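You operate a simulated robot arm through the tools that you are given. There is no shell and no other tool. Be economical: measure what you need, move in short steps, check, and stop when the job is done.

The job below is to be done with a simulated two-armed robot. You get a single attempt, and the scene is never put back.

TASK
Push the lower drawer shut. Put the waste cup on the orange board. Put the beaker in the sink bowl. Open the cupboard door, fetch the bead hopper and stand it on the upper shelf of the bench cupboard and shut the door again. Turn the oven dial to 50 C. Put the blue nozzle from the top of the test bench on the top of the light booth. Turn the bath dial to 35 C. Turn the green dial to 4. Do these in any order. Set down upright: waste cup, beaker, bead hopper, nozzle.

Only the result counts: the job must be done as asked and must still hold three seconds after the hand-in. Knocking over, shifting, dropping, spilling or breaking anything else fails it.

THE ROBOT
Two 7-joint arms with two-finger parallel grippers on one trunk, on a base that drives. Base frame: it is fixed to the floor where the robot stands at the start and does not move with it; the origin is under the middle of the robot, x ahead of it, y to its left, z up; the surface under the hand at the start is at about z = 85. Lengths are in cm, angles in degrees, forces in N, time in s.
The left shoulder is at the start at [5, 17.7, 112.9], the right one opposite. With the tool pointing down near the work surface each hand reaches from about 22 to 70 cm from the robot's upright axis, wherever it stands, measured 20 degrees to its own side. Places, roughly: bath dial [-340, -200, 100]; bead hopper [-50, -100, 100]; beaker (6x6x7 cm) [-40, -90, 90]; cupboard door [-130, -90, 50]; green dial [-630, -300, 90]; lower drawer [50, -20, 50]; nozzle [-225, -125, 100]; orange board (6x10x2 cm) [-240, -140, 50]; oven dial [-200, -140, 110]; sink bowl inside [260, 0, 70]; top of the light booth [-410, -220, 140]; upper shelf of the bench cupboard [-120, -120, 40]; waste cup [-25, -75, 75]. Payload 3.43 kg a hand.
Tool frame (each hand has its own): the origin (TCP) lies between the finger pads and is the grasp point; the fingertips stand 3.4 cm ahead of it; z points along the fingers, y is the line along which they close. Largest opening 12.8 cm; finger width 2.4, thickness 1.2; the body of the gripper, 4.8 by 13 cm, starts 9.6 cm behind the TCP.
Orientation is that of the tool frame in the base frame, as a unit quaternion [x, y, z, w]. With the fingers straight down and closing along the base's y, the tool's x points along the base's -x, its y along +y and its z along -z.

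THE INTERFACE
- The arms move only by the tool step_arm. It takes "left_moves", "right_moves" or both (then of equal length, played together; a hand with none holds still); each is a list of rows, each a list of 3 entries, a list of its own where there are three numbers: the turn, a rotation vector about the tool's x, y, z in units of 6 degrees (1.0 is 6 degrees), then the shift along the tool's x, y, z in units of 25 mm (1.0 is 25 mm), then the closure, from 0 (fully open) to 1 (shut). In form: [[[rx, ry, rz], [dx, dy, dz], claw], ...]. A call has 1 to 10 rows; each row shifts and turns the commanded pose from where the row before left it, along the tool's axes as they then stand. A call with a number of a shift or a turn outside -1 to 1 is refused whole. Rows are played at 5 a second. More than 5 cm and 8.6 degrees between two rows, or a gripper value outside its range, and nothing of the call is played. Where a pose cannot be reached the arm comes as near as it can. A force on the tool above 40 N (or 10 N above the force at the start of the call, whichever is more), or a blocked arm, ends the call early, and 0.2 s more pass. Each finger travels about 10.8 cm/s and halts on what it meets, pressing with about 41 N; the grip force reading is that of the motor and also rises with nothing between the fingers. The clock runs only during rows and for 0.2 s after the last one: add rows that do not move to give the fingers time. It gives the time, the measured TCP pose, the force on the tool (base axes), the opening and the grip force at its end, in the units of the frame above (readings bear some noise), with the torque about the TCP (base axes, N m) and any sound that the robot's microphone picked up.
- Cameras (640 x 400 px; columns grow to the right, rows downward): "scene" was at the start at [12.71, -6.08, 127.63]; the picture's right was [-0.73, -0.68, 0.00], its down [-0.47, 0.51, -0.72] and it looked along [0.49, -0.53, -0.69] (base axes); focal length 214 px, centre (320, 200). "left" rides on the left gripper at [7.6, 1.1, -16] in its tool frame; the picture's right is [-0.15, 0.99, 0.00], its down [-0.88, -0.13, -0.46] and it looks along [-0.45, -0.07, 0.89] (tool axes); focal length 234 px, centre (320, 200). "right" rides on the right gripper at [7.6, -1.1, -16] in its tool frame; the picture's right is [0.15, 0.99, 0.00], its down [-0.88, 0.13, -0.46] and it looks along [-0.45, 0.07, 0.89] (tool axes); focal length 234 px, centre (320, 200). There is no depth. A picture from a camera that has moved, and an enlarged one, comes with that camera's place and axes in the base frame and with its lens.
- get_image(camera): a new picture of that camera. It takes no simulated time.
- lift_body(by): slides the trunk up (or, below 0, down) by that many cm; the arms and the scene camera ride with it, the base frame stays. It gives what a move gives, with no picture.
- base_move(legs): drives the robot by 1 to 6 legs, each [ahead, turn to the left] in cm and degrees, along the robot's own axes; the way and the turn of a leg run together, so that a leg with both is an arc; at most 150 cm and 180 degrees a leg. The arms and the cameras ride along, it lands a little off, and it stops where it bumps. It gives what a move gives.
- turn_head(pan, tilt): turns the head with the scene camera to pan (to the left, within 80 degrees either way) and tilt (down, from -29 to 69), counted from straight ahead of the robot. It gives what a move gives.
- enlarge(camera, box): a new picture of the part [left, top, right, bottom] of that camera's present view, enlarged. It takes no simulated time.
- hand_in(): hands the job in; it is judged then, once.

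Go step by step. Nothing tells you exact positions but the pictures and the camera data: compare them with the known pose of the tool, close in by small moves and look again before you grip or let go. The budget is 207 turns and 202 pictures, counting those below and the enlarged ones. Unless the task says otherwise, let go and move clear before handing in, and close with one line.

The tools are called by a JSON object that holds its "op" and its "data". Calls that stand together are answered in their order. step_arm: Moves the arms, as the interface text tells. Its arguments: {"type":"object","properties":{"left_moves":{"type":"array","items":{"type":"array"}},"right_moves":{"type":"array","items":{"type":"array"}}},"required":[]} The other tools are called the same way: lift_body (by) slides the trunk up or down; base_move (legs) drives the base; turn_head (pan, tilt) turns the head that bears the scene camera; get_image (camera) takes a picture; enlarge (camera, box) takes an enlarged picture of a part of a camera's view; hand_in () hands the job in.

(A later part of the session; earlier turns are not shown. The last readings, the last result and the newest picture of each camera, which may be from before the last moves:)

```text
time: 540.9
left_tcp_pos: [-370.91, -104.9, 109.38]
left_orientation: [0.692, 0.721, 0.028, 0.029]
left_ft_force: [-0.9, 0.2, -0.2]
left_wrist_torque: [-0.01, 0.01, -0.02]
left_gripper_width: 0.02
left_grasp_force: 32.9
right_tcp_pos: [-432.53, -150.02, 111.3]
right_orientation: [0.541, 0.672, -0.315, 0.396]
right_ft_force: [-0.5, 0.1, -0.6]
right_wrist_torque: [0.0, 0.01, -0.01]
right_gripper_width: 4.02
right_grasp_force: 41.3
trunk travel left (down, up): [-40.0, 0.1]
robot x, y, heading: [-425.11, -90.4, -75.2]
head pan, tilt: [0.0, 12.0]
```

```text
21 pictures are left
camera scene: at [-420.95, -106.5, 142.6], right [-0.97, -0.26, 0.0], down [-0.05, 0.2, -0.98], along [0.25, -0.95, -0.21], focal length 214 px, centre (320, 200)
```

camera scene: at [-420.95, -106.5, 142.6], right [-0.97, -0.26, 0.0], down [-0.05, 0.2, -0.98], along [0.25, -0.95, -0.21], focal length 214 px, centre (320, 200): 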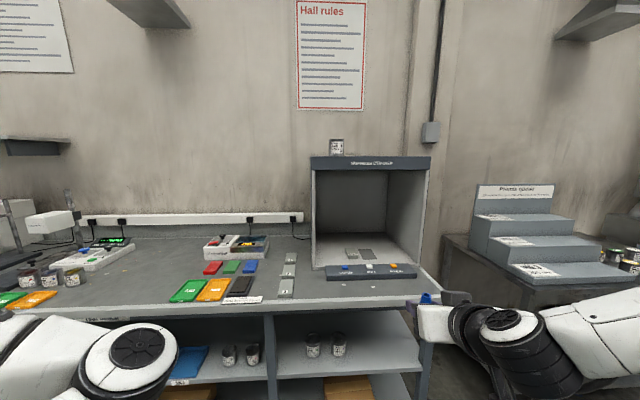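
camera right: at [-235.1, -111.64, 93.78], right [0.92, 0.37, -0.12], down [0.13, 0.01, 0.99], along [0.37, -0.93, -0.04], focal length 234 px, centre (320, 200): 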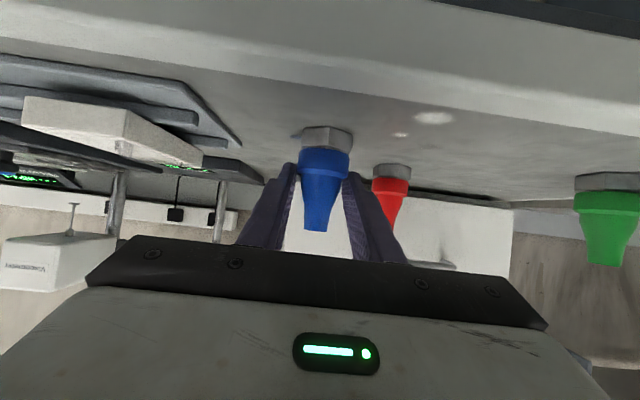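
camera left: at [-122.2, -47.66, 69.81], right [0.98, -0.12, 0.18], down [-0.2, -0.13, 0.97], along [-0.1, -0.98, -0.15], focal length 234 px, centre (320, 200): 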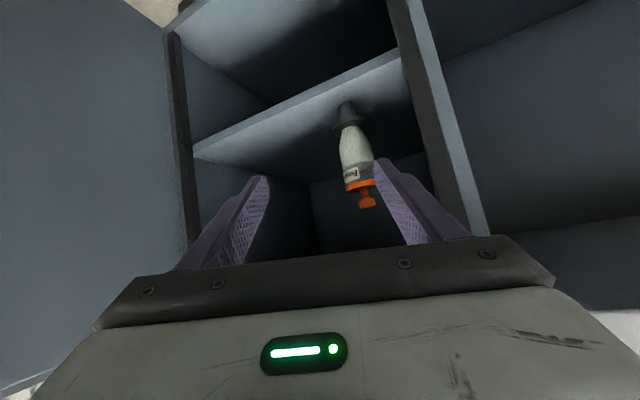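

The booth's top is at z≈140.7, its front at n≈64. I raise the nozzle to about z=151 first.

{"op": "step_arm", "data": {"right_moves": [[[0, 0, 0], [-0.87, 0, -0.49], 0.9], [[0, 0, 0], [-0.87, 0, -0.49], 0.9], [[0, 0, 0], [-0.87, 0, -0.49], 0.9], [[0, 0, 0], [-0.87, 0, -0.49], 0.9], [[0, 0, 0], [-0.87, 0, -0.49], 0.9], [[0, 0, 0], [-0.87, 0, -0.49], 0.9], [[0, 0, 0], [-0.87, 0, -0.49], 0.9], [[0, 0, 0], [-0.87, 0, -0.49], 0.9], [[0, 0, 0], [-0.87, 0, -0.49], 0.9], [[0, 0, 0], [-0.87, 0, -0.49], 0.9]]}}

{"op": "step_arm", "data": {"right_moves": [[[0, 0, 0], [-0.87, 0, -0.49], 0.9], [[0, 0, 0], [-0.87, 0, -0.49], 0.9], [[0, 0, 0], [-0.87, 0, -0.49], 0.9], [[0, 0, 0], [-0.87, 0, -0.49], 0.9], [[0, 0, 0], [-0.87, 0, -0.49], 0.9], [[0, 0, 0], [-0.87, 0, -0.49], 0.9]]}}

{"op": "base_move", "data": {"legs": [[0, -3], [42, 0], [0, 6.6]]}}

{"op": "get_image", "data": {"camera": "right"}}

```text
time: 543.0
left_tcp_pos: [-371.01, -104.98, 109.27]
left_orientation: [0.692, 0.721, 0.029, 0.03]
left_ft_force: [-0.1, 1.3, 0.2]
left_wrist_torque: [-0.01, 0.02, 0.02]
left_gripper_width: 0.01
left_grasp_force: 32.9
right_tcp_pos: [-432.57, -150.02, 136.43]
right_orientation: [0.541, 0.671, -0.316, 0.395]
right_ft_force: [0.0, -0.4, 0.8]
right_wrist_torque: [-0.01, -0.04, 0.01]
right_gripper_width: 4.06
right_grasp_force: 41.3
trunk travel left (down, up): [-40.0, 0.1]
robot x, y, heading: [-425.55, -90.74, -75.3]
head pan, tilt: [0.0, 12.0]
```

```text
time: 544.5
left_tcp_pos: [-371.07, -104.89, 109.35]
left_orientation: [0.692, 0.721, 0.029, 0.029]
left_ft_force: [-0.3, 0.0, 0.2]
left_wrist_torque: [-0.03, 0.0, 0.0]
left_gripper_width: 0.0
left_grasp_force: 33.0
right_tcp_pos: [-432.92, -150.15, 151.22]
right_orientation: [0.542, 0.672, -0.314, 0.395]
right_ft_force: [-0.3, 0.4, 0.1]
right_wrist_torque: [0.0, 0.04, -0.02]
right_gripper_width: 4.03
right_grasp_force: 41.4
trunk travel left (down, up): [-40.0, 0.1]
robot x, y, heading: [-425.64, -91.01, -75.0]
head pan, tilt: [0.0, 12.0]
```

```text
time: 548.0
left_tcp_pos: [-361.22, -142.92, 109.31]
left_orientation: [0.667, 0.744, 0.03, 0.028]
left_ft_force: [0.3, 0.4, -0.4]
left_wrist_torque: [0.04, 0.06, -0.01]
left_gripper_width: 0.0
left_grasp_force: 33.2
right_tcp_pos: [-419.81, -192.29, 151.15]
right_orientation: [0.518, 0.689, -0.302, 0.406]
right_ft_force: [0.4, 1.2, -0.3]
right_wrist_torque: [0.01, 0.0, -0.01]
right_gripper_width: 4.02
right_grasp_force: 40.2
trunk travel left (down, up): [-40.0, 0.1]
robot x, y, heading: [-416.31, -132.33, -71.2]
head pan, tilt: [0.0, 12.0]
```

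```text
20 pictures are left
camera right: at [-425.91, -175.65, 152.2], right [0.93, 0.35, -0.12], down [0.13, 0.0, 0.99], along [0.34, -0.94, -0.04], focal length 234 px, centre (320, 200)
```

right: 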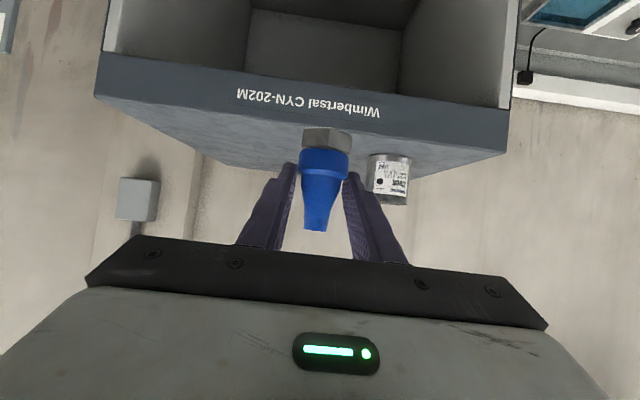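

The approach is level and clear; the front edge is at n≈64.4. I drive 18 cm forward, and reach the last 3 cm by arm with a slight right shift away from the can.

{"op": "base_move", "data": {"legs": [[18, 0]]}}

{"op": "step_arm", "data": {"right_moves": [[[0, 0, 0], [-0.3, -0.4, 0.53], 0.9], [[0, 0, 0], [-0.3, -0.4, 0.53], 0.9], [[0, 0, 0], [0.52, 0, 0.29], 0.9], [[0, 0, 0], [0.52, 0, 0.29], 0.9]]}}

{"op": "get_image", "data": {"camera": "right"}}

```text
time: 549.6
left_tcp_pos: [-355.38, -160.31, 109.35]
left_orientation: [0.667, 0.744, 0.03, 0.027]
left_ft_force: [-0.5, -0.5, 0.3]
left_wrist_torque: [0.02, -0.03, -0.02]
left_gripper_width: 0.02
left_grasp_force: 33.4
right_tcp_pos: [-414.24, -209.5, 150.94]
right_orientation: [0.519, 0.689, -0.301, 0.406]
right_ft_force: [1.0, -0.2, -1.1]
right_wrist_torque: [0.0, 0.0, -0.01]
right_gripper_width: 4.03
right_grasp_force: 40.7
trunk travel left (down, up): [-40.0, 0.1]
robot x, y, heading: [-410.66, -149.57, -71.2]
head pan, tilt: [0.0, 12.0]
```

```text
time: 550.6
left_tcp_pos: [-355.37, -160.34, 109.34]
left_orientation: [0.668, 0.743, 0.03, 0.028]
left_ft_force: [0.1, 0.0, 0.5]
left_wrist_torque: [0.0, 0.0, 0.01]
left_gripper_width: 0.0
left_grasp_force: 33.0
right_tcp_pos: [-415.27, -212.84, 148.17]
right_orientation: [0.52, 0.689, -0.302, 0.405]
right_ft_force: [0.6, -0.4, -0.8]
right_wrist_torque: [0.04, 0.0, 0.02]
right_gripper_width: 4.05
right_grasp_force: 40.9
trunk travel left (down, up): [-40.0, 0.1]
robot x, y, heading: [-410.53, -149.71, -71.2]
head pan, tilt: [0.0, 12.0]
```

```text
19 pictures are left
camera right: at [-421.34, -196.19, 149.26], right [0.93, 0.34, -0.12], down [0.13, 0.0, 0.99], along [0.34, -0.94, -0.04], focal length 234 px, centre (320, 200)
```

right: 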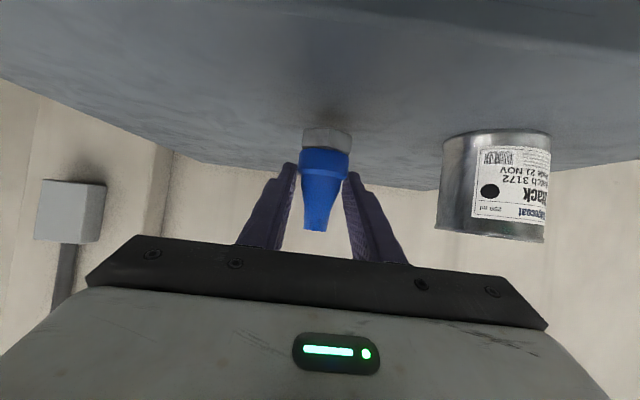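

Over the booth top. I lower by trunk in small steps.

{"op": "lift_body", "data": {"by": -1.6}}

{"op": "lift_body", "data": {"by": -0.6}}

{"op": "lift_body", "data": {"by": -0.4}}

{"op": "lift_body", "data": {"by": -0.4}}

```text
time: 551.2
left_tcp_pos: [-355.43, -160.27, 107.78]
left_orientation: [0.667, 0.744, 0.03, 0.028]
left_ft_force: [-0.1, -0.2, 0.1]
left_wrist_torque: [0.01, 0.01, 0.02]
left_gripper_width: 0.04
left_grasp_force: 33.4
right_tcp_pos: [-415.38, -212.67, 146.74]
right_orientation: [0.519, 0.688, -0.303, 0.407]
right_ft_force: [-0.1, -0.3, 3.0]
right_wrist_torque: [-0.06, 0.03, 0.06]
right_gripper_width: 4.04
right_grasp_force: 40.7
trunk travel left (down, up): [-38.4, 1.7]
robot x, y, heading: [-410.72, -149.53, -71.3]
head pan, tilt: [0.0, 12.0]
```

```text
time: 551.7
left_tcp_pos: [-355.33, -160.13, 107.21]
left_orientation: [0.668, 0.743, 0.029, 0.028]
left_ft_force: [0.3, 0.4, 0.2]
left_wrist_torque: [-0.01, 0.01, -0.01]
left_gripper_width: 0.0
left_grasp_force: 33.3
right_tcp_pos: [-415.28, -212.54, 146.72]
right_orientation: [0.517, 0.685, -0.306, 0.412]
right_ft_force: [0.0, -9.4, 28.6]
right_wrist_torque: [-0.14, 0.13, 0.06]
right_gripper_width: 4.06
right_grasp_force: 40.9
trunk travel left (down, up): [-37.8, 2.3]
robot x, y, heading: [-410.48, -149.62, -71.2]
head pan, tilt: [0.0, 12.0]
```

```text
time: 552.3
left_tcp_pos: [-355.42, -160.09, 106.8]
left_orientation: [0.667, 0.744, 0.029, 0.029]
left_ft_force: [-0.3, -1.5, -0.4]
left_wrist_torque: [-0.01, 0.0, 0.0]
left_gripper_width: 0.02
left_grasp_force: 32.3
right_tcp_pos: [-415.39, -212.53, 146.42]
right_orientation: [0.516, 0.685, -0.306, 0.412]
right_ft_force: [0.4, -7.9, 30.8]
right_wrist_torque: [-0.29, 0.03, -0.01]
right_gripper_width: 4.08
right_grasp_force: 40.9
trunk travel left (down, up): [-37.4, 2.7]
robot x, y, heading: [-410.59, -149.87, -71.4]
head pan, tilt: [0.0, 12.0]
```

```text
time: 552.8
left_tcp_pos: [-355.34, -160.07, 106.34]
left_orientation: [0.667, 0.744, 0.03, 0.028]
left_ft_force: [-0.5, 0.4, -0.3]
left_wrist_torque: [-0.03, 0.01, 0.01]
left_gripper_width: 0.0
left_grasp_force: 32.8
right_tcp_pos: [-415.37, -212.52, 145.95]
right_orientation: [0.515, 0.685, -0.306, 0.413]
right_ft_force: [-0.8, -5.5, 32.9]
right_wrist_torque: [-0.39, 0.13, -0.01]
right_gripper_width: 4.07
right_grasp_force: 41.0
trunk travel left (down, up): [-37.0, 3.1]
robot x, y, heading: [-410.5, -149.38, -71.3]
head pan, tilt: [0.0, 12.0]
```

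Contact was at 146.7. I relieve the load, release, and withdraw.

{"op": "lift_body", "data": {"by": 0.5}}

{"op": "step_arm", "data": {"right_moves": [[[0, 0, 0], [0, 0, 0], 0.67], [[0, 0, 0], [0, 0, 0], 0.6], [[0, 0, 0], [0, 0, 0], 0.5], [[0, 0, 0], [0, 0, 0], 0.5]]}}

{"op": "get_image", "data": {"camera": "right"}}

```text
time: 553.3
left_tcp_pos: [-355.5, -160.05, 106.84]
left_orientation: [0.667, 0.744, 0.029, 0.029]
left_ft_force: [-0.5, 0.3, 0.4]
left_wrist_torque: [0.0, 0.02, -0.01]
left_gripper_width: 0.0
left_grasp_force: 33.2
right_tcp_pos: [-415.36, -212.66, 146.1]
right_orientation: [0.518, 0.688, -0.304, 0.408]
right_ft_force: [-0.4, -0.3, 21.2]
right_wrist_torque: [-0.31, -0.14, -0.06]
right_gripper_width: 4.05
right_grasp_force: 41.4
trunk travel left (down, up): [-37.5, 2.6]
robot x, y, heading: [-410.67, -149.58, -71.5]
head pan, tilt: [0.0, 12.0]
```

```text
time: 554.3
left_tcp_pos: [-355.42, -160.28, 106.94]
left_orientation: [0.667, 0.744, 0.03, 0.027]
left_ft_force: [-0.5, -0.2, -0.4]
left_wrist_torque: [0.03, 0.0, -0.02]
left_gripper_width: 0.01
left_grasp_force: 33.2
right_tcp_pos: [-415.35, -212.74, 145.73]
right_orientation: [0.518, 0.69, -0.302, 0.406]
right_ft_force: [0.0, -0.8, 0.3]
right_wrist_torque: [-0.01, -0.02, 0.04]
right_gripper_width: 6.43
right_grasp_force: 0.0
trunk travel left (down, up): [-37.5, 2.6]
robot x, y, heading: [-410.59, -149.28, -71.1]
head pan, tilt: [0.0, 12.0]
```

```text
18 pictures are left
camera right: at [-421.34, -196.16, 146.77], right [0.93, 0.34, -0.12], down [0.13, 0.0, 0.99], along [0.34, -0.94, -0.04], focal length 234 px, centre (320, 200)
```

right: 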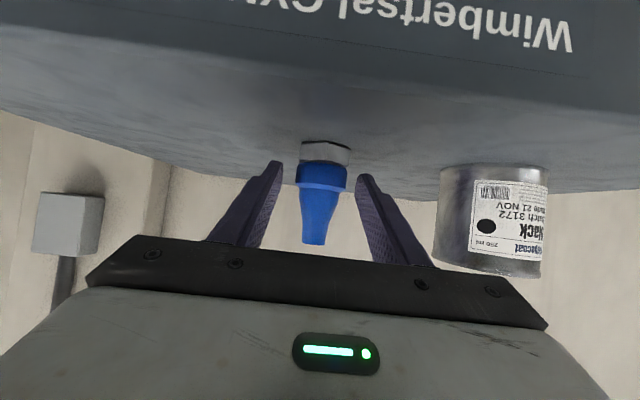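

The nozzle stands upright on the booth. I back out, move over to the bath dial and look.

{"op": "base_move", "data": {"legs": [[-45, 0], [0, 90], [70, 0], [0, -90]]}}

{"op": "turn_head", "data": {"pan": -8, "tilt": 22}}

{"op": "get_image", "data": {"camera": "scene"}}

```text
time: 568.1
left_tcp_pos: [-303.45, -98.2, 106.94]
left_orientation: [0.676, 0.736, 0.03, 0.028]
left_ft_force: [0.4, 0.9, -0.3]
left_wrist_torque: [0.02, 0.03, 0.03]
left_gripper_width: 0.0
left_grasp_force: 33.3
right_tcp_pos: [-364.47, -149.45, 145.71]
right_orientation: [0.527, 0.683, -0.307, 0.402]
right_ft_force: [1.1, -0.4, -1.1]
right_wrist_torque: [-0.02, 0.0, 0.01]
right_gripper_width: 6.4
right_grasp_force: 0.0
trunk travel left (down, up): [-37.5, 2.6]
robot x, y, heading: [-358.31, -86.31, -72.7]
head pan, tilt: [0.0, 12.0]
```

```text
time: 568.8
left_tcp_pos: [-303.41, -98.26, 106.89]
left_orientation: [0.676, 0.736, 0.03, 0.029]
left_ft_force: [-0.1, 0.1, 0.8]
left_wrist_torque: [0.02, 0.0, 0.05]
left_gripper_width: 0.0
left_grasp_force: 32.9
right_tcp_pos: [-364.48, -149.36, 145.76]
right_orientation: [0.527, 0.683, -0.308, 0.402]
right_ft_force: [-0.5, -0.2, -0.7]
right_wrist_torque: [0.01, 0.04, -0.02]
right_gripper_width: 6.4
right_grasp_force: 0.1
trunk travel left (down, up): [-37.5, 2.6]
robot x, y, heading: [-358.43, -86.59, -72.7]
head pan, tilt: [-8.0, 22.0]
```

```text
17 pictures are left
camera scene: at [-354.5, -102.21, 138.48], right [-0.99, -0.16, 0.0], down [-0.06, 0.37, -0.93], along [0.15, -0.91, -0.37], focal length 214 px, centre (320, 200)
```

scene: 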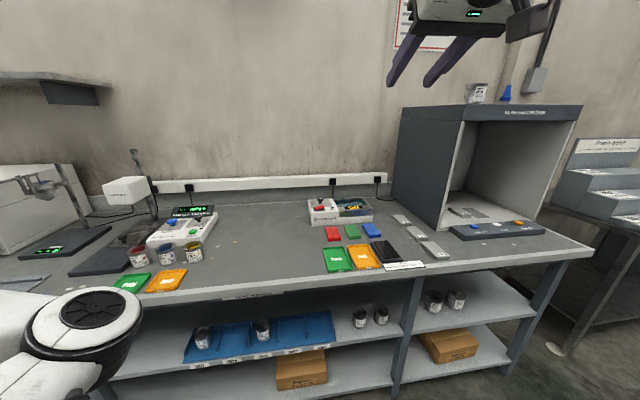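

{"op": "enlarge", "data": {"camera": "scene", "box": [290, 175, 400, 245]}}

```text
5.71 times, centred on (345, 210) of scene
camera zoom: at [-354.5, -102.21, 138.48], right [-0.99, -0.16, 0.0], down [-0.06, 0.37, -0.93], along [0.15, -0.91, -0.37], focal length 1226 px, centre (177, 143)
```

zoom: 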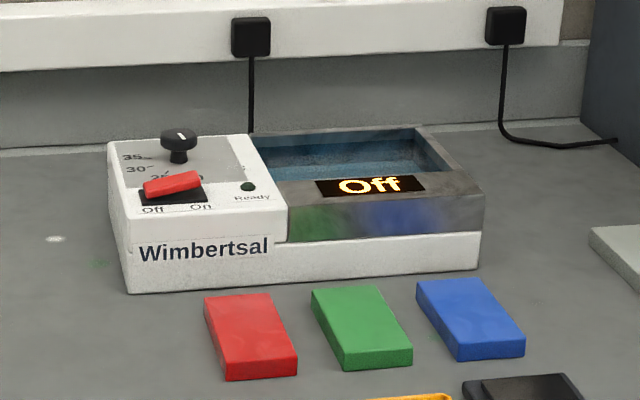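

The bath's dial is a vertical-axis knob on top of the unit, at about (-338,-203,97). I drive closer and lower the hand for a view from above.

{"op": "base_move", "data": {"legs": [[0, 1.2], [44, 0]]}}

{"op": "lift_body", "data": {"by": -20}}

{"op": "get_image", "data": {"camera": "right"}}

```text
time: 571.9
left_tcp_pos: [-288.41, -138.67, 106.89]
left_orientation: [0.663, 0.747, 0.03, 0.027]
left_ft_force: [0.3, -0.4, -0.9]
left_wrist_torque: [0.02, -0.02, -0.02]
left_gripper_width: 0.0
left_grasp_force: 32.6
right_tcp_pos: [-347.85, -191.86, 145.65]
right_orientation: [0.516, 0.691, -0.301, 0.407]
right_ft_force: [-0.3, -1.0, -0.4]
right_wrist_torque: [0.02, 0.01, -0.02]
right_gripper_width: 6.39
right_grasp_force: 0.1
trunk travel left (down, up): [-37.5, 2.6]
robot x, y, heading: [-343.82, -128.68, -70.5]
head pan, tilt: [-8.0, 22.0]
```

```text
time: 573.4
left_tcp_pos: [-288.48, -138.6, 91.46]
left_orientation: [0.662, 0.748, 0.033, 0.031]
left_ft_force: [-2.8, -0.4, 13.0]
left_wrist_torque: [-0.05, 0.24, 0.0]
left_gripper_width: 0.0
left_grasp_force: 32.8
right_tcp_pos: [-347.81, -191.67, 129.81]
right_orientation: [0.515, 0.692, -0.299, 0.407]
right_ft_force: [0.4, 0.3, 0.6]
right_wrist_torque: [0.01, 0.03, -0.03]
right_gripper_width: 6.41
right_grasp_force: 0.0
trunk travel left (down, up): [-21.6, 18.5]
robot x, y, heading: [-343.78, -128.81, -70.6]
head pan, tilt: [-8.0, 22.0]
stopped: the force on the tool passed its limit at 56 N (the readings are from after the stop); the commanded pose is now the measured one
```

```text
15 pictures are left
camera right: at [-354.01, -175.22, 130.87], right [0.93, 0.35, -0.12], down [0.13, 0.01, 0.99], along [0.35, -0.93, -0.04], focal length 234 px, centre (320, 200)
```

right: 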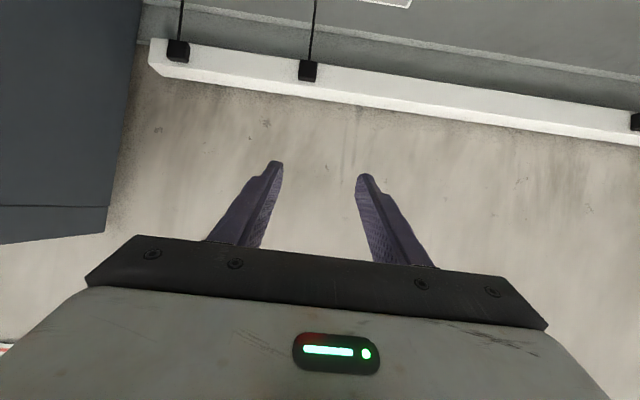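

The left fingertips touched the bench. I raise the trunk at once, pull the left hand back over the aisle, and then continue.

{"op": "lift_body", "data": {"by": 8}}

{"op": "step_arm", "data": {"left_moves": [[[0, 0, 0], [1, 0, 0], 1], [[0, 0, 0], [1, 0, 0], 1], [[0, 0, 0], [1, 0, 0], 1], [[0, 0, 0], [1, 0, 0], 1], [[0, 0, 0], [1, 0, 0], 1], [[0, 0, 0], [1, 0, 0], 1], [[0, 0, 0], [1, 0, 0], 1]]}}

{"op": "turn_head", "data": {"pan": 20, "tilt": 40}}

{"op": "get_image", "data": {"camera": "scene"}}

```text
time: 574.6
left_tcp_pos: [-288.4, -138.72, 99.43]
left_orientation: [0.663, 0.748, 0.032, 0.031]
left_ft_force: [-1.1, 0.2, 0.8]
left_wrist_torque: [0.01, 0.01, 0.0]
left_gripper_width: 0.0
left_grasp_force: 33.0
right_tcp_pos: [-347.75, -191.86, 137.78]
right_orientation: [0.515, 0.692, -0.3, 0.407]
right_ft_force: [0.0, -0.5, -0.4]
right_wrist_torque: [0.01, 0.0, 0.0]
right_gripper_width: 6.41
right_grasp_force: 0.1
trunk travel left (down, up): [-29.6, 10.5]
robot x, y, heading: [-343.3, -128.68, -70.7]
head pan, tilt: [-8.0, 22.0]
```

```text
time: 576.2
left_tcp_pos: [-290.46, -121.24, 99.32]
left_orientation: [0.663, 0.747, 0.032, 0.031]
left_ft_force: [0.5, 0.0, 0.4]
left_wrist_torque: [-0.03, 0.02, -0.01]
left_gripper_width: 0.0
left_grasp_force: 33.1
right_tcp_pos: [-347.74, -191.86, 137.9]
right_orientation: [0.515, 0.692, -0.3, 0.407]
right_ft_force: [0.2, 0.7, 0.4]
right_wrist_torque: [0.03, -0.02, 0.02]
right_gripper_width: 6.38
right_grasp_force: 0.0
trunk travel left (down, up): [-29.6, 10.5]
robot x, y, heading: [-343.8, -128.56, -70.6]
head pan, tilt: [-8.0, 22.0]
```

```text
time: 577.1
left_tcp_pos: [-290.63, -121.41, 99.41]
left_orientation: [0.663, 0.747, 0.032, 0.031]
left_ft_force: [0.1, 0.7, -0.2]
left_wrist_torque: [-0.01, 0.03, 0.01]
left_gripper_width: 0.0
left_grasp_force: 33.3
right_tcp_pos: [-347.65, -191.87, 137.86]
right_orientation: [0.515, 0.692, -0.301, 0.407]
right_ft_force: [-0.4, 0.6, 0.8]
right_wrist_torque: [0.02, 0.03, 0.02]
right_gripper_width: 6.38
right_grasp_force: 0.0
trunk travel left (down, up): [-29.6, 10.5]
robot x, y, heading: [-343.91, -128.68, -70.4]
head pan, tilt: [20.0, 40.0]
```

```text
14 pictures are left
camera scene: at [-335.89, -141.81, 127.78], right [-0.77, -0.63, 0.0], down [-0.41, 0.5, -0.77], along [0.49, -0.59, -0.64], focal length 214 px, centre (320, 200)
```

scene: 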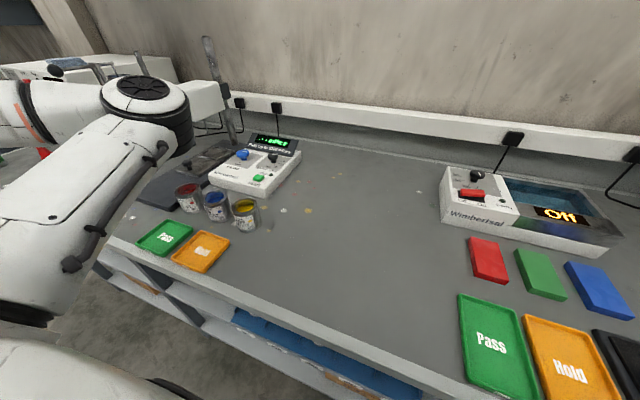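

Nothing was disturbed. I zoom in on the bath dial from here.

{"op": "enlarge", "data": {"camera": "scene", "box": [435, 158, 525, 218]}}

```text
6.67 times, centred on (480, 188) of scene
camera zoom: at [-335.89, -141.81, 127.78], right [-0.77, -0.63, 0.0], down [-0.41, 0.5, -0.77], along [0.49, -0.59, -0.64], focal length 1430 px, centre (-747, 280)
```

zoom: 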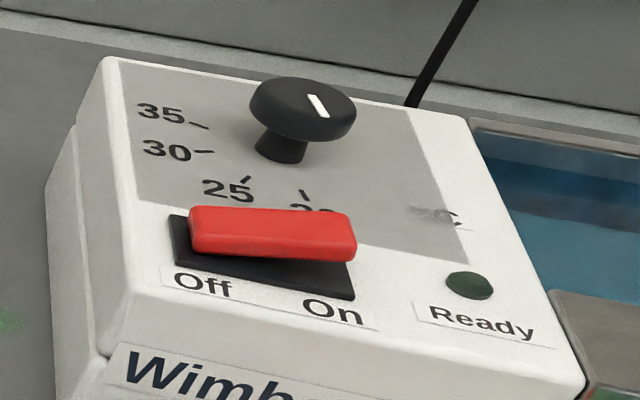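

The pointer is at Off (right side) and 35 is on the left, so the knob needs about 180° clockwise from above. It's deep on the bench, so I'll grip its rim with a tilted hand and yaw about the knob's axis with regrips. First I get closer and set the hand yawed inward.

{"op": "base_move", "data": {"legs": [[0, -1], [5, 0]]}}

{"op": "step_arm", "data": {"right_moves": [[[0, 0, 0], [0.87, 0, 0.49], 0.37], [[0, 0, 0], [0.87, 0, 0.49], 0.37], [[0, 0, 0], [0.87, 0, 0.49], 0.37], [[0, 0, 0], [0.87, 0, 0.49], 0.37], [[0, 0, 0], [0.87, 0, 0.49], 0.37], [[0, 0, 0], [0.87, 0, 0.49], 0.37], [[0, 0, 0], [0.87, 0, 0.49], 0.37], [[0, 0, 0], [0.87, 0, 0.49], 0.37], [[0, 0, 0], [0.87, 0, 0.49], 0.37]]}}

{"op": "step_arm", "data": {"right_moves": [[[-0.83, 0, -0.46], [0, 0, 0], 0.37], [[-0.83, 0, -0.46], [0, 0, 0], 0.37], [[-0.83, 0, -0.46], [0, 0, 0], 0.37], [[-0.83, 0, -0.46], [0, 0, 0], 0.37], [[-0.83, 0, -0.46], [0, 0, 0], 0.37], [[-0.83, 0, -0.46], [0, 0, 0], 0.37], [[-0.83, 0, -0.46], [0, 0, 0], 0.37]]}}

{"op": "lift_body", "data": {"by": -12}}

{"op": "get_image", "data": {"camera": "right"}}

```text
time: 578.4
left_tcp_pos: [-289.65, -124.72, 99.21]
left_orientation: [0.669, 0.742, 0.032, 0.032]
left_ft_force: [-0.4, 0.4, 0.5]
left_wrist_torque: [-0.01, 0.01, 0.0]
left_gripper_width: 0.0
left_grasp_force: 33.3
right_tcp_pos: [-348.01, -194.21, 137.66]
right_orientation: [0.522, 0.688, -0.304, 0.402]
right_ft_force: [0.7, 0.2, -0.1]
right_wrist_torque: [-0.02, -0.01, 0.0]
right_gripper_width: 6.4
right_grasp_force: 0.1
trunk travel left (down, up): [-29.6, 10.5]
robot x, y, heading: [-342.65, -131.01, -72.0]
head pan, tilt: [20.0, 40.0]
stopped in leg 2: the robot was blocked; the commanded pose is now the measured one
```

```text
time: 580.4
left_tcp_pos: [-289.5, -124.68, 99.27]
left_orientation: [0.67, 0.741, 0.032, 0.031]
left_ft_force: [-1.3, -0.3, -1.7]
left_wrist_torque: [0.0, -0.02, -0.01]
left_gripper_width: 0.03
left_grasp_force: 33.0
right_tcp_pos: [-348.16, -194.12, 114.93]
right_orientation: [0.523, 0.689, -0.302, 0.402]
right_ft_force: [-0.1, -0.2, 0.0]
right_wrist_torque: [0.0, 0.04, 0.0]
right_gripper_width: 8.07
right_grasp_force: 0.0
trunk travel left (down, up): [-29.6, 10.5]
robot x, y, heading: [-343.01, -130.83, -71.7]
head pan, tilt: [20.0, 40.0]
```

```text
time: 582.0
left_tcp_pos: [-289.46, -124.62, 99.18]
left_orientation: [0.67, 0.741, 0.031, 0.032]
left_ft_force: [0.0, 0.2, 0.2]
left_wrist_torque: [-0.06, 0.01, 0.01]
left_gripper_width: 0.0
left_grasp_force: 32.8
right_tcp_pos: [-345.4, -192.33, 114.54]
right_orientation: [0.268, 0.822, -0.151, 0.48]
right_ft_force: [0.1, 0.2, -0.4]
right_wrist_torque: [-0.04, -0.02, -0.02]
right_gripper_width: 8.06
right_grasp_force: 0.0
right hand out of reach, approached as far as the arm can: row 6, 7
trunk travel left (down, up): [-29.6, 10.5]
robot x, y, heading: [-342.98, -130.97, -71.6]
head pan, tilt: [20.0, 40.0]
```

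```text
time: 583.5
left_tcp_pos: [-289.52, -124.64, 87.37]
left_orientation: [0.67, 0.741, 0.032, 0.031]
left_ft_force: [-0.4, 0.5, 0.3]
left_wrist_torque: [0.02, 0.0, -0.01]
left_gripper_width: 0.0
left_grasp_force: 33.1
right_tcp_pos: [-345.3, -192.37, 102.61]
right_orientation: [0.268, 0.822, -0.151, 0.479]
right_ft_force: [0.2, 0.0, 0.9]
right_wrist_torque: [-0.02, 0.01, 0.04]
right_gripper_width: 8.04
right_grasp_force: 0.1
trunk travel left (down, up): [-17.6, 22.5]
robot x, y, heading: [-342.91, -130.89, -71.4]
head pan, tilt: [20.0, 40.0]
```

```text
12 pictures are left
camera right: at [-360.21, -183.05, 103.84], right [0.52, 0.85, -0.12], down [0.1, 0.08, 0.99], along [0.85, -0.53, -0.05], focal length 234 px, centre (320, 200)
```

right: 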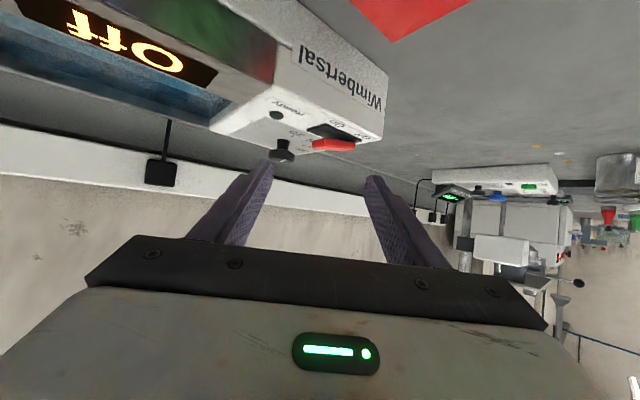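

The base is as close as it gets. The knob refines to (-337.3,-204.2,96.6). I advance toward it and check the reach.

{"op": "step_arm", "data": {"right_moves": [[[0, 0, 0], [-0.05, -0.5, 0.6], 0.37], [[0, 0, 0], [-0.05, -0.5, 0.8], 0.37], [[0, 0, 0], [-0.05, -0.5, 0.8], 0.37], [[0, 0, 0], [-0.05, -0.46, 0.8], 0.37], [[0, 0, 0], [-0.05, 0, 0.8], 0.37]]}}

{"op": "get_image", "data": {"camera": "right"}}

```text
time: 584.7
left_tcp_pos: [-289.72, -124.58, 87.37]
left_orientation: [0.67, 0.741, 0.033, 0.033]
left_ft_force: [-0.1, -0.8, -0.3]
left_wrist_torque: [0.01, -0.02, 0.0]
left_gripper_width: 0.02
left_grasp_force: 32.9
right_tcp_pos: [-339.33, -198.8, 98.55]
right_orientation: [0.272, 0.817, -0.158, 0.483]
right_ft_force: [-28.0, 5.3, 20.0]
right_wrist_torque: [-0.91, 0.08, -2.57]
right_gripper_width: 8.67
right_grasp_force: 5.2
right hand out of reach, approached as far as the arm can: row 1, 2, 3, 4
trunk travel left (down, up): [-17.6, 22.5]
robot x, y, heading: [-342.96, -131.05, -71.8]
head pan, tilt: [20.0, 40.0]
```

```text
11 pictures are left
camera right: at [-354.22, -189.17, 99.53], right [0.53, 0.84, -0.12], down [0.1, 0.09, 0.99], along [0.84, -0.54, -0.03], focal length 234 px, centre (320, 200)
```

right: 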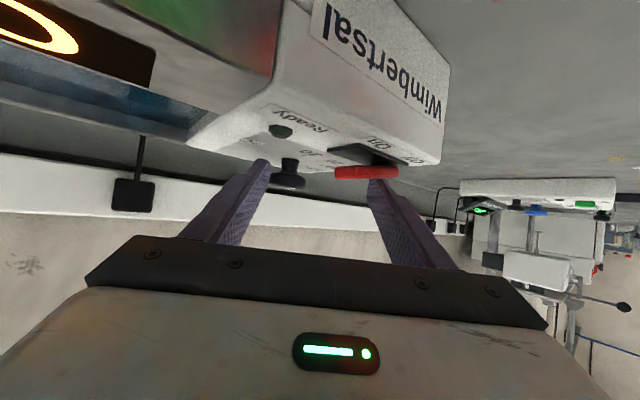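

The left finger met the rocker switch, so I back up at once. I'll use a narrower jaw and less yaw, and come down from above the knob.

{"op": "step_arm", "data": {"right_moves": [[[0, 0, 0], [-0.5, 0, -0.8], 0.37], [[0, 0, 0], [-0.87, 0, -0.5], 0.45], [[0, 0, 0], [-0.87, 0, -0.3], 0.55], [[0.72, 0, 0.41], [0, 0, 0], 0.57], [[0.72, 0, 0.41], [0, 0, 0], 0.57], [[0.72, 0, 0.41], [0, 0, 0], 0.57]]}}

{"op": "enlarge", "data": {"camera": "scene", "box": [420, 150, 560, 240]}}

```text
time: 586.1
left_tcp_pos: [-289.64, -124.74, 87.39]
left_orientation: [0.669, 0.742, 0.031, 0.031]
left_ft_force: [0.5, -1.0, 0.2]
left_wrist_torque: [0.02, 0.0, 0.0]
left_gripper_width: 0.03
left_grasp_force: 33.0
right_tcp_pos: [-339.28, -197.41, 104.69]
right_orientation: [0.372, 0.78, -0.212, 0.456]
right_ft_force: [-0.4, -0.8, -0.4]
right_wrist_torque: [0.01, 0.02, -0.01]
right_gripper_width: 5.51
right_grasp_force: 0.1
right hand out of reach, approached as far as the arm can: row 2, 3
trunk travel left (down, up): [-17.6, 22.5]
robot x, y, heading: [-342.99, -130.86, -71.8]
head pan, tilt: [20.0, 40.0]
```

```text
4.44 times, centred on (490, 195) of scene
camera zoom: at [-335.29, -144.32, 115.77], right [-0.78, -0.62, 0.0], down [-0.4, 0.5, -0.77], along [0.48, -0.6, -0.64], focal length 953 px, centre (-436, 222)
```

zoom: 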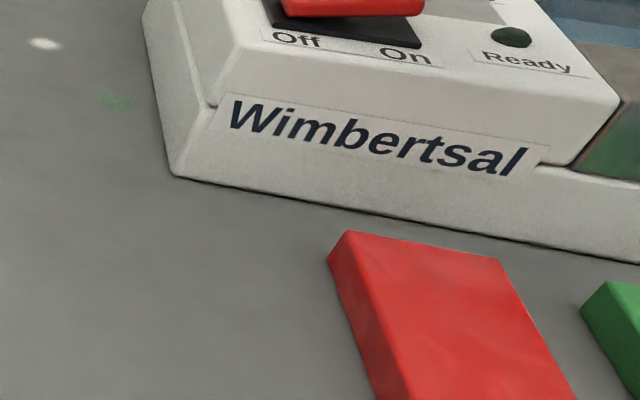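

{"op": "step_arm", "data": {"right_moves": [[[0, 0, 0], [-0.12, -0.37, 0.93], 0.57], [[0, 0, 0], [-0.12, -0.37, 0.93], 0.57], [[0, 0, 0], [-0.12, -0.37, 0.93], 0.57]]}}

{"op": "get_image", "data": {"camera": "right"}}

```text
time: 586.9
left_tcp_pos: [-289.6, -124.66, 87.44]
left_orientation: [0.67, 0.741, 0.032, 0.031]
left_ft_force: [0.1, -0.2, 0.8]
left_wrist_torque: [-0.04, 0.0, 0.0]
left_gripper_width: 0.0
left_grasp_force: 32.7
right_tcp_pos: [-337.28, -204.11, 101.96]
right_orientation: [0.372, 0.781, -0.211, 0.456]
right_ft_force: [0.9, 0.2, 0.4]
right_wrist_torque: [0.02, -0.01, 0.0]
right_gripper_width: 5.5
right_grasp_force: 0.0
trunk travel left (down, up): [-17.6, 22.5]
robot x, y, heading: [-343.21, -130.67, -71.8]
head pan, tilt: [20.0, 40.0]
```

```text
9 pictures are left
camera right: at [-349.36, -191.27, 103.25], right [0.72, 0.68, -0.12], down [0.12, 0.05, 0.99], along [0.68, -0.73, -0.05], focal length 234 px, centre (320, 200)
```

right: 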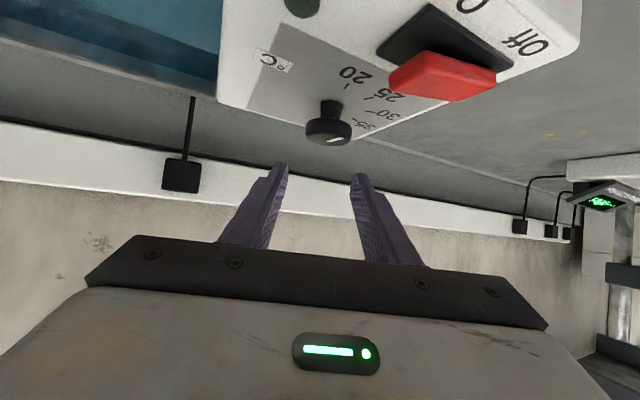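

The hand is over the knob. I zoom to read the pointer.

{"op": "enlarge", "data": {"camera": "right", "box": [230, 20, 450, 160]}}

```text
2.86 times, centred on (340, 90) of right
camera zoom: at [-349.36, -191.27, 103.25], right [0.72, 0.68, -0.12], down [0.12, 0.05, 0.99], along [0.68, -0.73, -0.05], focal length 669 px, centre (263, 514)
```

zoom: 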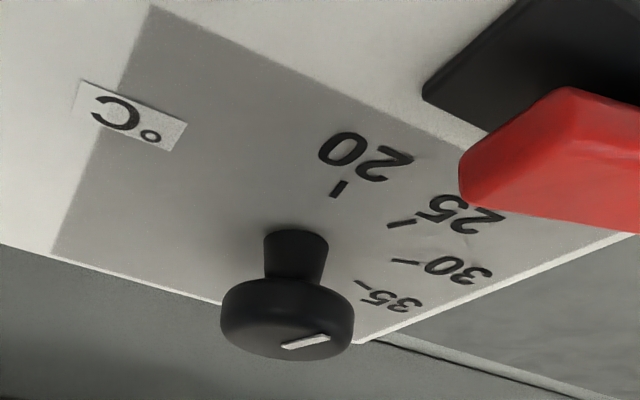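

The scale runs 20 (front), 25, 30 (left), 35 (back-left) clockwise, and the pointer appears to be around 25. I descend on the knob and grip it.

{"op": "step_arm", "data": {"right_moves": [[[0, 0, 0], [0.6, 0.22, 0.35], 0.57], [[0, 0, 0], [0.6, 0, 0.34], 0.57], [[0, 0, 0], [0, 0, 0], 0.65], [[0, 0, 0], [0, 0, 0], 0.75], [[0, 0, 0], [0, 0, 0], 0.85], [[0, 0, 0], [0, 0, 0], 0.85]]}}

```text
time: 588.3
left_tcp_pos: [-289.72, -124.74, 87.32]
left_orientation: [0.67, 0.741, 0.033, 0.031]
left_ft_force: [-0.3, -0.5, 0.1]
left_wrist_torque: [0.03, 0.04, -0.02]
left_gripper_width: 0.0
left_grasp_force: 32.8
right_tcp_pos: [-337.28, -204.22, 98.61]
right_orientation: [0.374, 0.779, -0.213, 0.455]
right_ft_force: [-15.8, -17.4, 4.2]
right_wrist_torque: [0.16, 0.38, 0.23]
right_gripper_width: 3.06
right_grasp_force: 45.3
trunk travel left (down, up): [-17.6, 22.5]
robot x, y, heading: [-342.67, -131.12, -71.7]
head pan, tilt: [20.0, 40.0]
```

Knob gripped (3.1 cm). I yaw the hand clockwise 48° about it.

{"op": "step_arm", "data": {"right_moves": [[[0.868, 0, 0.494], [0, 0, 0], 0.85], [[0.868, 0, 0.494], [0, 0, 0], 0.85], [[0.868, 0, 0.494], [0, 0, 0], 0.85], [[0.868, 0, 0.494], [0, 0, 0], 0.85], [[0.868, 0, 0.494], [0, 0, 0], 0.85], [[0.868, 0, 0.494], [0, 0, 0], 0.85], [[0.868, 0, 0.494], [0, 0, 0], 0.85], [[0.868, 0, 0.494], [0, 0, 0], 0.85]]}}

{"op": "enlarge", "data": {"camera": "right", "box": [200, 20, 440, 220]}}

```text
time: 589.3
left_tcp_pos: [-289.48, -124.63, 87.24]
left_orientation: [0.67, 0.741, 0.032, 0.03]
left_ft_force: [0.6, -1.4, 0.5]
left_wrist_torque: [-0.06, -0.01, 0.03]
left_gripper_width: 0.0
left_grasp_force: 32.6
right_tcp_pos: [-337.63, -204.28, 98.81]
right_orientation: [0.511, 0.695, -0.295, 0.41]
right_ft_force: [4.5, -15.1, -2.9]
right_wrist_torque: [0.06, 0.11, -0.02]
right_gripper_width: 2.98
right_grasp_force: 44.9
right hand out of reach, approached as far as the arm can: row 4
trunk travel left (down, up): [-17.6, 22.5]
robot x, y, heading: [-342.66, -131.23, -71.6]
head pan, tilt: [20.0, 40.0]
stopped in row 4 (right hand): the force on the tool passed its limit at 48 N (the readings are from after the stop); the commanded pose is now the measured one
```

```text
2.00 times, centred on (320, 120) of right
camera zoom: at [-343.95, -187.9, 99.92], right [0.92, 0.37, -0.12], down [0.13, 0.0, 0.99], along [0.36, -0.93, -0.04], focal length 468 px, centre (320, 360)
```

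zoom: 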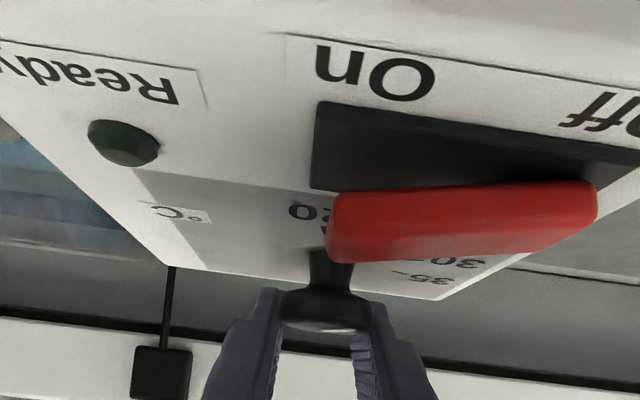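

It stopped at the arm's limit after about 22°. I'll ratchet: release, yaw back, regrip, turn, three more times.

{"op": "step_arm", "data": {"right_moves": [[[0, 0, 0], [0, 0, 0], 0.65], [[0, 0, 0], [0, 0, 0], 0.57], [[-0.868, 0, -0.494], [0, 0, 0], 0.57], [[-0.868, 0, -0.494], [0, 0, 0], 0.57], [[-0.868, 0, -0.494], [0, 0, 0], 0.57], [[-0.868, 0, -0.494], [0, 0, 0], 0.57]]}}

{"op": "step_arm", "data": {"right_moves": [[[0, 0, 0], [0, 0, 0], 0.7], [[0, 0, 0], [0, 0, 0], 0.85], [[0, 0, 0], [0, 0, 0], 0.85], [[0.868, 0, 0.494], [0, 0, 0], 0.85], [[0.868, 0, 0.494], [0, 0, 0], 0.85], [[0.868, 0, 0.494], [0, 0, 0], 0.85], [[0.5, 0, 0.28], [0, 0, 0], 0.85]]}}

{"op": "turn_head", "data": {"pan": -10, "tilt": 25}}

{"op": "enlarge", "data": {"camera": "scene", "box": [240, 130, 440, 290]}}

```text
time: 590.7
left_tcp_pos: [-289.67, -124.64, 87.29]
left_orientation: [0.67, 0.741, 0.032, 0.031]
left_ft_force: [-1.0, 0.3, 0.8]
left_wrist_torque: [0.02, -0.04, -0.01]
left_gripper_width: 0.03
left_grasp_force: 33.2
right_tcp_pos: [-337.55, -204.17, 99.25]
right_orientation: [0.354, 0.785, -0.205, 0.465]
right_ft_force: [0.3, 0.1, 0.5]
right_wrist_torque: [-0.07, 0.04, -0.01]
right_gripper_width: 5.48
right_grasp_force: 0.0
trunk travel left (down, up): [-17.6, 22.5]
robot x, y, heading: [-343.05, -130.84, -71.8]
head pan, tilt: [20.0, 40.0]
```

```text
time: 592.3
left_tcp_pos: [-289.6, -124.7, 87.36]
left_orientation: [0.669, 0.742, 0.032, 0.032]
left_ft_force: [0.1, -0.2, -0.7]
left_wrist_torque: [0.0, 0.0, 0.0]
left_gripper_width: 0.0
left_grasp_force: 33.2
right_tcp_pos: [-337.71, -204.2, 99.2]
right_orientation: [0.497, 0.704, -0.288, 0.419]
right_ft_force: [2.5, -12.4, 7.7]
right_wrist_torque: [-0.2, -0.23, -0.03]
right_gripper_width: 2.76
right_grasp_force: 45.6
trunk travel left (down, up): [-17.6, 22.5]
robot x, y, heading: [-343.01, -131.24, -71.6]
head pan, tilt: [20.0, 40.0]
```

```text
time: 593.2
left_tcp_pos: [-289.61, -124.62, 87.37]
left_orientation: [0.67, 0.741, 0.032, 0.031]
left_ft_force: [-0.1, -0.3, 0.4]
left_wrist_torque: [-0.02, -0.04, -0.01]
left_gripper_width: 0.01
left_grasp_force: 33.0
right_tcp_pos: [-337.65, -204.18, 99.11]
right_orientation: [0.495, 0.705, -0.287, 0.418]
right_ft_force: [1.0, -18.7, 14.6]
right_wrist_torque: [0.14, -0.18, 0.04]
right_gripper_width: 2.73
right_grasp_force: 44.9
trunk travel left (down, up): [-17.6, 22.5]
robot x, y, heading: [-342.95, -130.91, -71.8]
head pan, tilt: [-10.0, 25.0]
```

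```text
2.50 times, centred on (340, 210) of scene
camera zoom: at [-339.26, -146.82, 118.11], right [-0.99, -0.15, 0.0], down [-0.06, 0.42, -0.91], along [0.13, -0.9, -0.42], focal length 536 px, centre (270, 175)
```

zoom: 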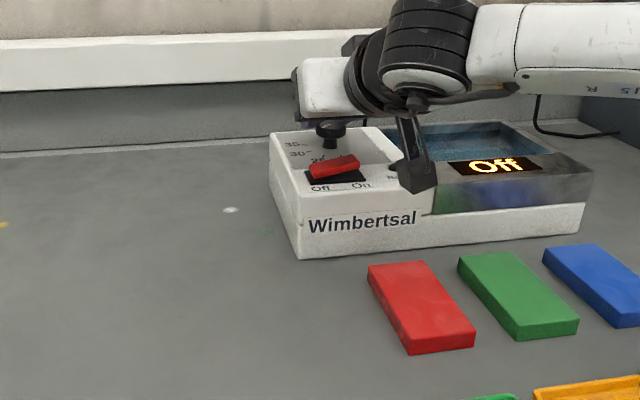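

The display stays Off (rocker off), so I'll judge by the pointer. About 41° turned; I do two more ratchet cycles, gripping slightly lower, then release and look.

{"op": "step_arm", "data": {"right_moves": [[[0, 0, 0], [0, 0, 0], 0.65], [[0, 0, 0], [0, 0, 0], 0.57], [[-0.868, 0, -0.494], [0.12, 0, 0.07], 0.57], [[-0.868, 0, -0.494], [0.05, 0, 0.03], 0.57], [[-0.868, 0, -0.494], [0, 0, 0], 0.57], [[-0.7, 0, -0.4], [0, 0, 0], 0.57]]}}

{"op": "step_arm", "data": {"right_moves": [[[0, 0, 0], [0, 0, 0], 0.7], [[0, 0, 0], [0, 0, 0], 0.85], [[0, 0, 0], [0, 0, 0], 0.85], [[0.868, 0, 0.494], [0, 0, 0], 0.85], [[0.868, 0, 0.494], [0, 0, 0], 0.85], [[0.868, 0, 0.494], [0, 0, 0], 0.85], [[0.7, 0, 0.4], [0, 0, 0], 0.85]]}}

{"op": "step_arm", "data": {"right_moves": [[[0, 0, 0], [0, 0, 0], 0.65], [[0, 0, 0], [0, 0, 0], 0.57], [[-0.868, 0, -0.494], [0, 0, 0], 0.57], [[-0.868, 0, -0.494], [0, 0, 0], 0.57], [[-0.868, 0, -0.494], [0, 0, 0], 0.57], [[-0.7, 0, -0.4], [0, 0, 0], 0.57]]}}

{"op": "step_arm", "data": {"right_moves": [[[0, 0, 0], [0, 0, 0], 0.7], [[0, 0, 0], [0, 0, 0], 0.85], [[0, 0, 0], [0, 0, 0], 0.85], [[0.868, 0, 0.494], [0, 0, 0], 0.85], [[0.868, 0, 0.494], [0, 0, 0], 0.85], [[0.868, 0, 0.494], [0, 0, 0], 0.85], [[0.7, 0, 0.4], [0, 0, 0], 0.85]]}}

{"op": "step_arm", "data": {"right_moves": [[[0, 0, 0], [0, 0, 0], 0.65], [[0, 0, 0], [0, 0, 0], 0.55], [[0, 0, 0], [-0.87, 0, -0.5], 0.55], [[0, 0, 0], [-0.87, 0, -0.5], 0.55], [[0, 0, 0], [-0.3, 0, -0.9], 0.55]]}}

{"op": "enlarge", "data": {"camera": "right", "box": [200, 0, 440, 180]}}

```text
time: 594.6
left_tcp_pos: [-289.53, -124.64, 87.26]
left_orientation: [0.67, 0.741, 0.032, 0.032]
left_ft_force: [0.5, 0.1, -0.3]
left_wrist_torque: [-0.01, 0.01, -0.01]
left_gripper_width: 0.0
left_grasp_force: 32.9
right_tcp_pos: [-337.43, -204.16, 98.42]
right_orientation: [0.344, 0.79, -0.199, 0.467]
right_ft_force: [0.0, 0.2, -0.1]
right_wrist_torque: [-0.01, 0.01, 0.03]
right_gripper_width: 5.5
right_grasp_force: 0.1
trunk travel left (down, up): [-17.6, 22.5]
robot x, y, heading: [-343.04, -130.88, -71.7]
head pan, tilt: [-10.0, 25.0]
```

```text
time: 596.2
left_tcp_pos: [-289.52, -124.9, 87.27]
left_orientation: [0.67, 0.741, 0.032, 0.032]
left_ft_force: [0.0, -0.1, -0.6]
left_wrist_torque: [0.02, 0.01, 0.0]
left_gripper_width: 0.0
left_grasp_force: 32.9
right_tcp_pos: [-337.61, -204.33, 98.66]
right_orientation: [0.496, 0.705, -0.287, 0.417]
right_ft_force: [2.8, -9.1, 2.9]
right_wrist_torque: [-0.68, -0.29, 0.01]
right_gripper_width: 3.16
right_grasp_force: 44.7
trunk travel left (down, up): [-17.6, 22.5]
robot x, y, heading: [-343.05, -131.03, -71.8]
head pan, tilt: [-10.0, 25.0]
```

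```text
time: 597.6
left_tcp_pos: [-289.56, -124.74, 87.28]
left_orientation: [0.669, 0.742, 0.032, 0.033]
left_ft_force: [-0.7, -0.9, -0.4]
left_wrist_torque: [0.0, -0.02, 0.02]
left_gripper_width: 0.0
left_grasp_force: 32.9
right_tcp_pos: [-337.62, -204.18, 98.48]
right_orientation: [0.344, 0.79, -0.199, 0.467]
right_ft_force: [0.2, 0.4, -1.1]
right_wrist_torque: [-0.01, 0.01, 0.0]
right_gripper_width: 5.49
right_grasp_force: 0.1
trunk travel left (down, up): [-17.6, 22.5]
robot x, y, heading: [-343.0, -130.54, -71.4]
head pan, tilt: [-10.0, 25.0]
```

```text
time: 599.2
left_tcp_pos: [-289.66, -124.67, 87.28]
left_orientation: [0.67, 0.741, 0.031, 0.031]
left_ft_force: [0.0, 0.3, -0.5]
left_wrist_torque: [-0.02, -0.01, -0.04]
left_gripper_width: 0.01
left_grasp_force: 33.1
right_tcp_pos: [-337.58, -204.13, 98.65]
right_orientation: [0.495, 0.705, -0.287, 0.419]
right_ft_force: [2.3, -6.0, 6.1]
right_wrist_torque: [-0.13, -0.19, -0.02]
right_gripper_width: 3.13
right_grasp_force: 45.0
trunk travel left (down, up): [-17.6, 22.5]
robot x, y, heading: [-343.03, -131.05, -71.7]
head pan, tilt: [-10.0, 25.0]
```

```text
time: 600.4
left_tcp_pos: [-289.61, -124.69, 87.22]
left_orientation: [0.67, 0.741, 0.032, 0.031]
left_ft_force: [0.1, -0.7, -0.1]
left_wrist_torque: [-0.02, 0.01, 0.01]
left_gripper_width: 0.0
left_grasp_force: 33.1
right_tcp_pos: [-338.25, -202.82, 105.23]
right_orientation: [0.496, 0.706, -0.286, 0.417]
right_ft_force: [0.1, 0.6, -0.3]
right_wrist_torque: [-0.03, -0.04, -0.01]
right_gripper_width: 5.75
right_grasp_force: 0.0
trunk travel left (down, up): [-17.6, 22.5]
robot x, y, heading: [-343.26, -130.54, -71.8]
head pan, tilt: [-10.0, 25.0]
```

```text
2.22 times, centred on (320, 90) of right
camera zoom: at [-345.35, -186.57, 106.41], right [0.9, 0.41, -0.12], down [0.12, 0.01, 0.99], along [0.41, -0.91, -0.04], focal length 520 px, centre (320, 444)
```

zoom: 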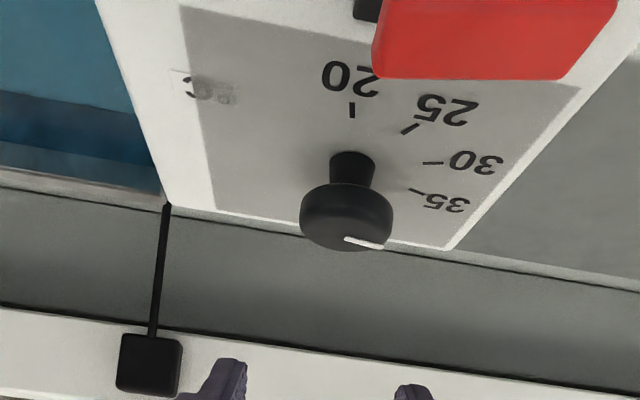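

The pointer now lies on the 35 mark within a few degrees. I leave it, raise up, and drive on to the green dial.

{"op": "lift_body", "data": {"by": 15}}

{"op": "base_move", "data": {"legs": [[-48, 0], [0, -90], [150, 0]]}}

{"op": "base_move", "data": {"legs": [[0, 0], [130, 0]]}}

```text
time: 602.2
left_tcp_pos: [-289.57, -124.73, 102.37]
left_orientation: [0.67, 0.741, 0.032, 0.031]
left_ft_force: [0.1, -0.6, -1.0]
left_wrist_torque: [0.02, -0.02, -0.02]
left_gripper_width: 0.0
left_grasp_force: 32.6
right_tcp_pos: [-338.17, -202.76, 120.36]
right_orientation: [0.495, 0.706, -0.286, 0.417]
right_ft_force: [-0.6, 0.5, -0.2]
right_wrist_torque: [0.01, 0.0, -0.01]
right_gripper_width: 5.75
right_grasp_force: 0.0
trunk travel left (down, up): [-32.6, 7.5]
robot x, y, heading: [-343.03, -130.84, -71.9]
head pan, tilt: [-10.0, 25.0]
```

```text
time: 615.8
left_tcp_pos: [-493.54, -182.19, 102.29]
left_orientation: [0.998, 0.043, 0.0, 0.044]
left_ft_force: [0.2, -0.4, 1.0]
left_wrist_torque: [0.03, -0.04, 0.01]
left_gripper_width: 0.01
left_grasp_force: 32.8
right_tcp_pos: [-570.78, -132.27, 120.29]
right_orientation: [0.851, 0.143, -0.498, 0.089]
right_ft_force: [0.4, 0.1, 0.0]
right_wrist_torque: [0.0, -0.02, 0.04]
right_gripper_width: 5.76
right_grasp_force: 0.1
trunk travel left (down, up): [-32.6, 7.5]
robot x, y, heading: [-499.05, -128.93, -162.7]
head pan, tilt: [-10.0, 25.0]
```

```text
time: 622.6
left_tcp_pos: [-616.37, -219.83, 102.29]
left_orientation: [0.998, 0.038, 0.0, 0.044]
left_ft_force: [-0.1, -0.3, -0.4]
left_wrist_torque: [0.03, -0.03, 0.0]
left_gripper_width: 0.0
left_grasp_force: 33.2
right_tcp_pos: [-693.08, -169.24, 120.39]
right_orientation: [0.852, 0.137, -0.498, 0.086]
right_ft_force: [0.0, 0.3, 0.4]
right_wrist_torque: [-0.03, 0.01, -0.02]
right_gripper_width: 5.75
right_grasp_force: 0.1
trunk travel left (down, up): [-32.6, 7.5]
robot x, y, heading: [-621.21, -166.26, -163.3]
head pan, tilt: [-10.0, 25.0]
```

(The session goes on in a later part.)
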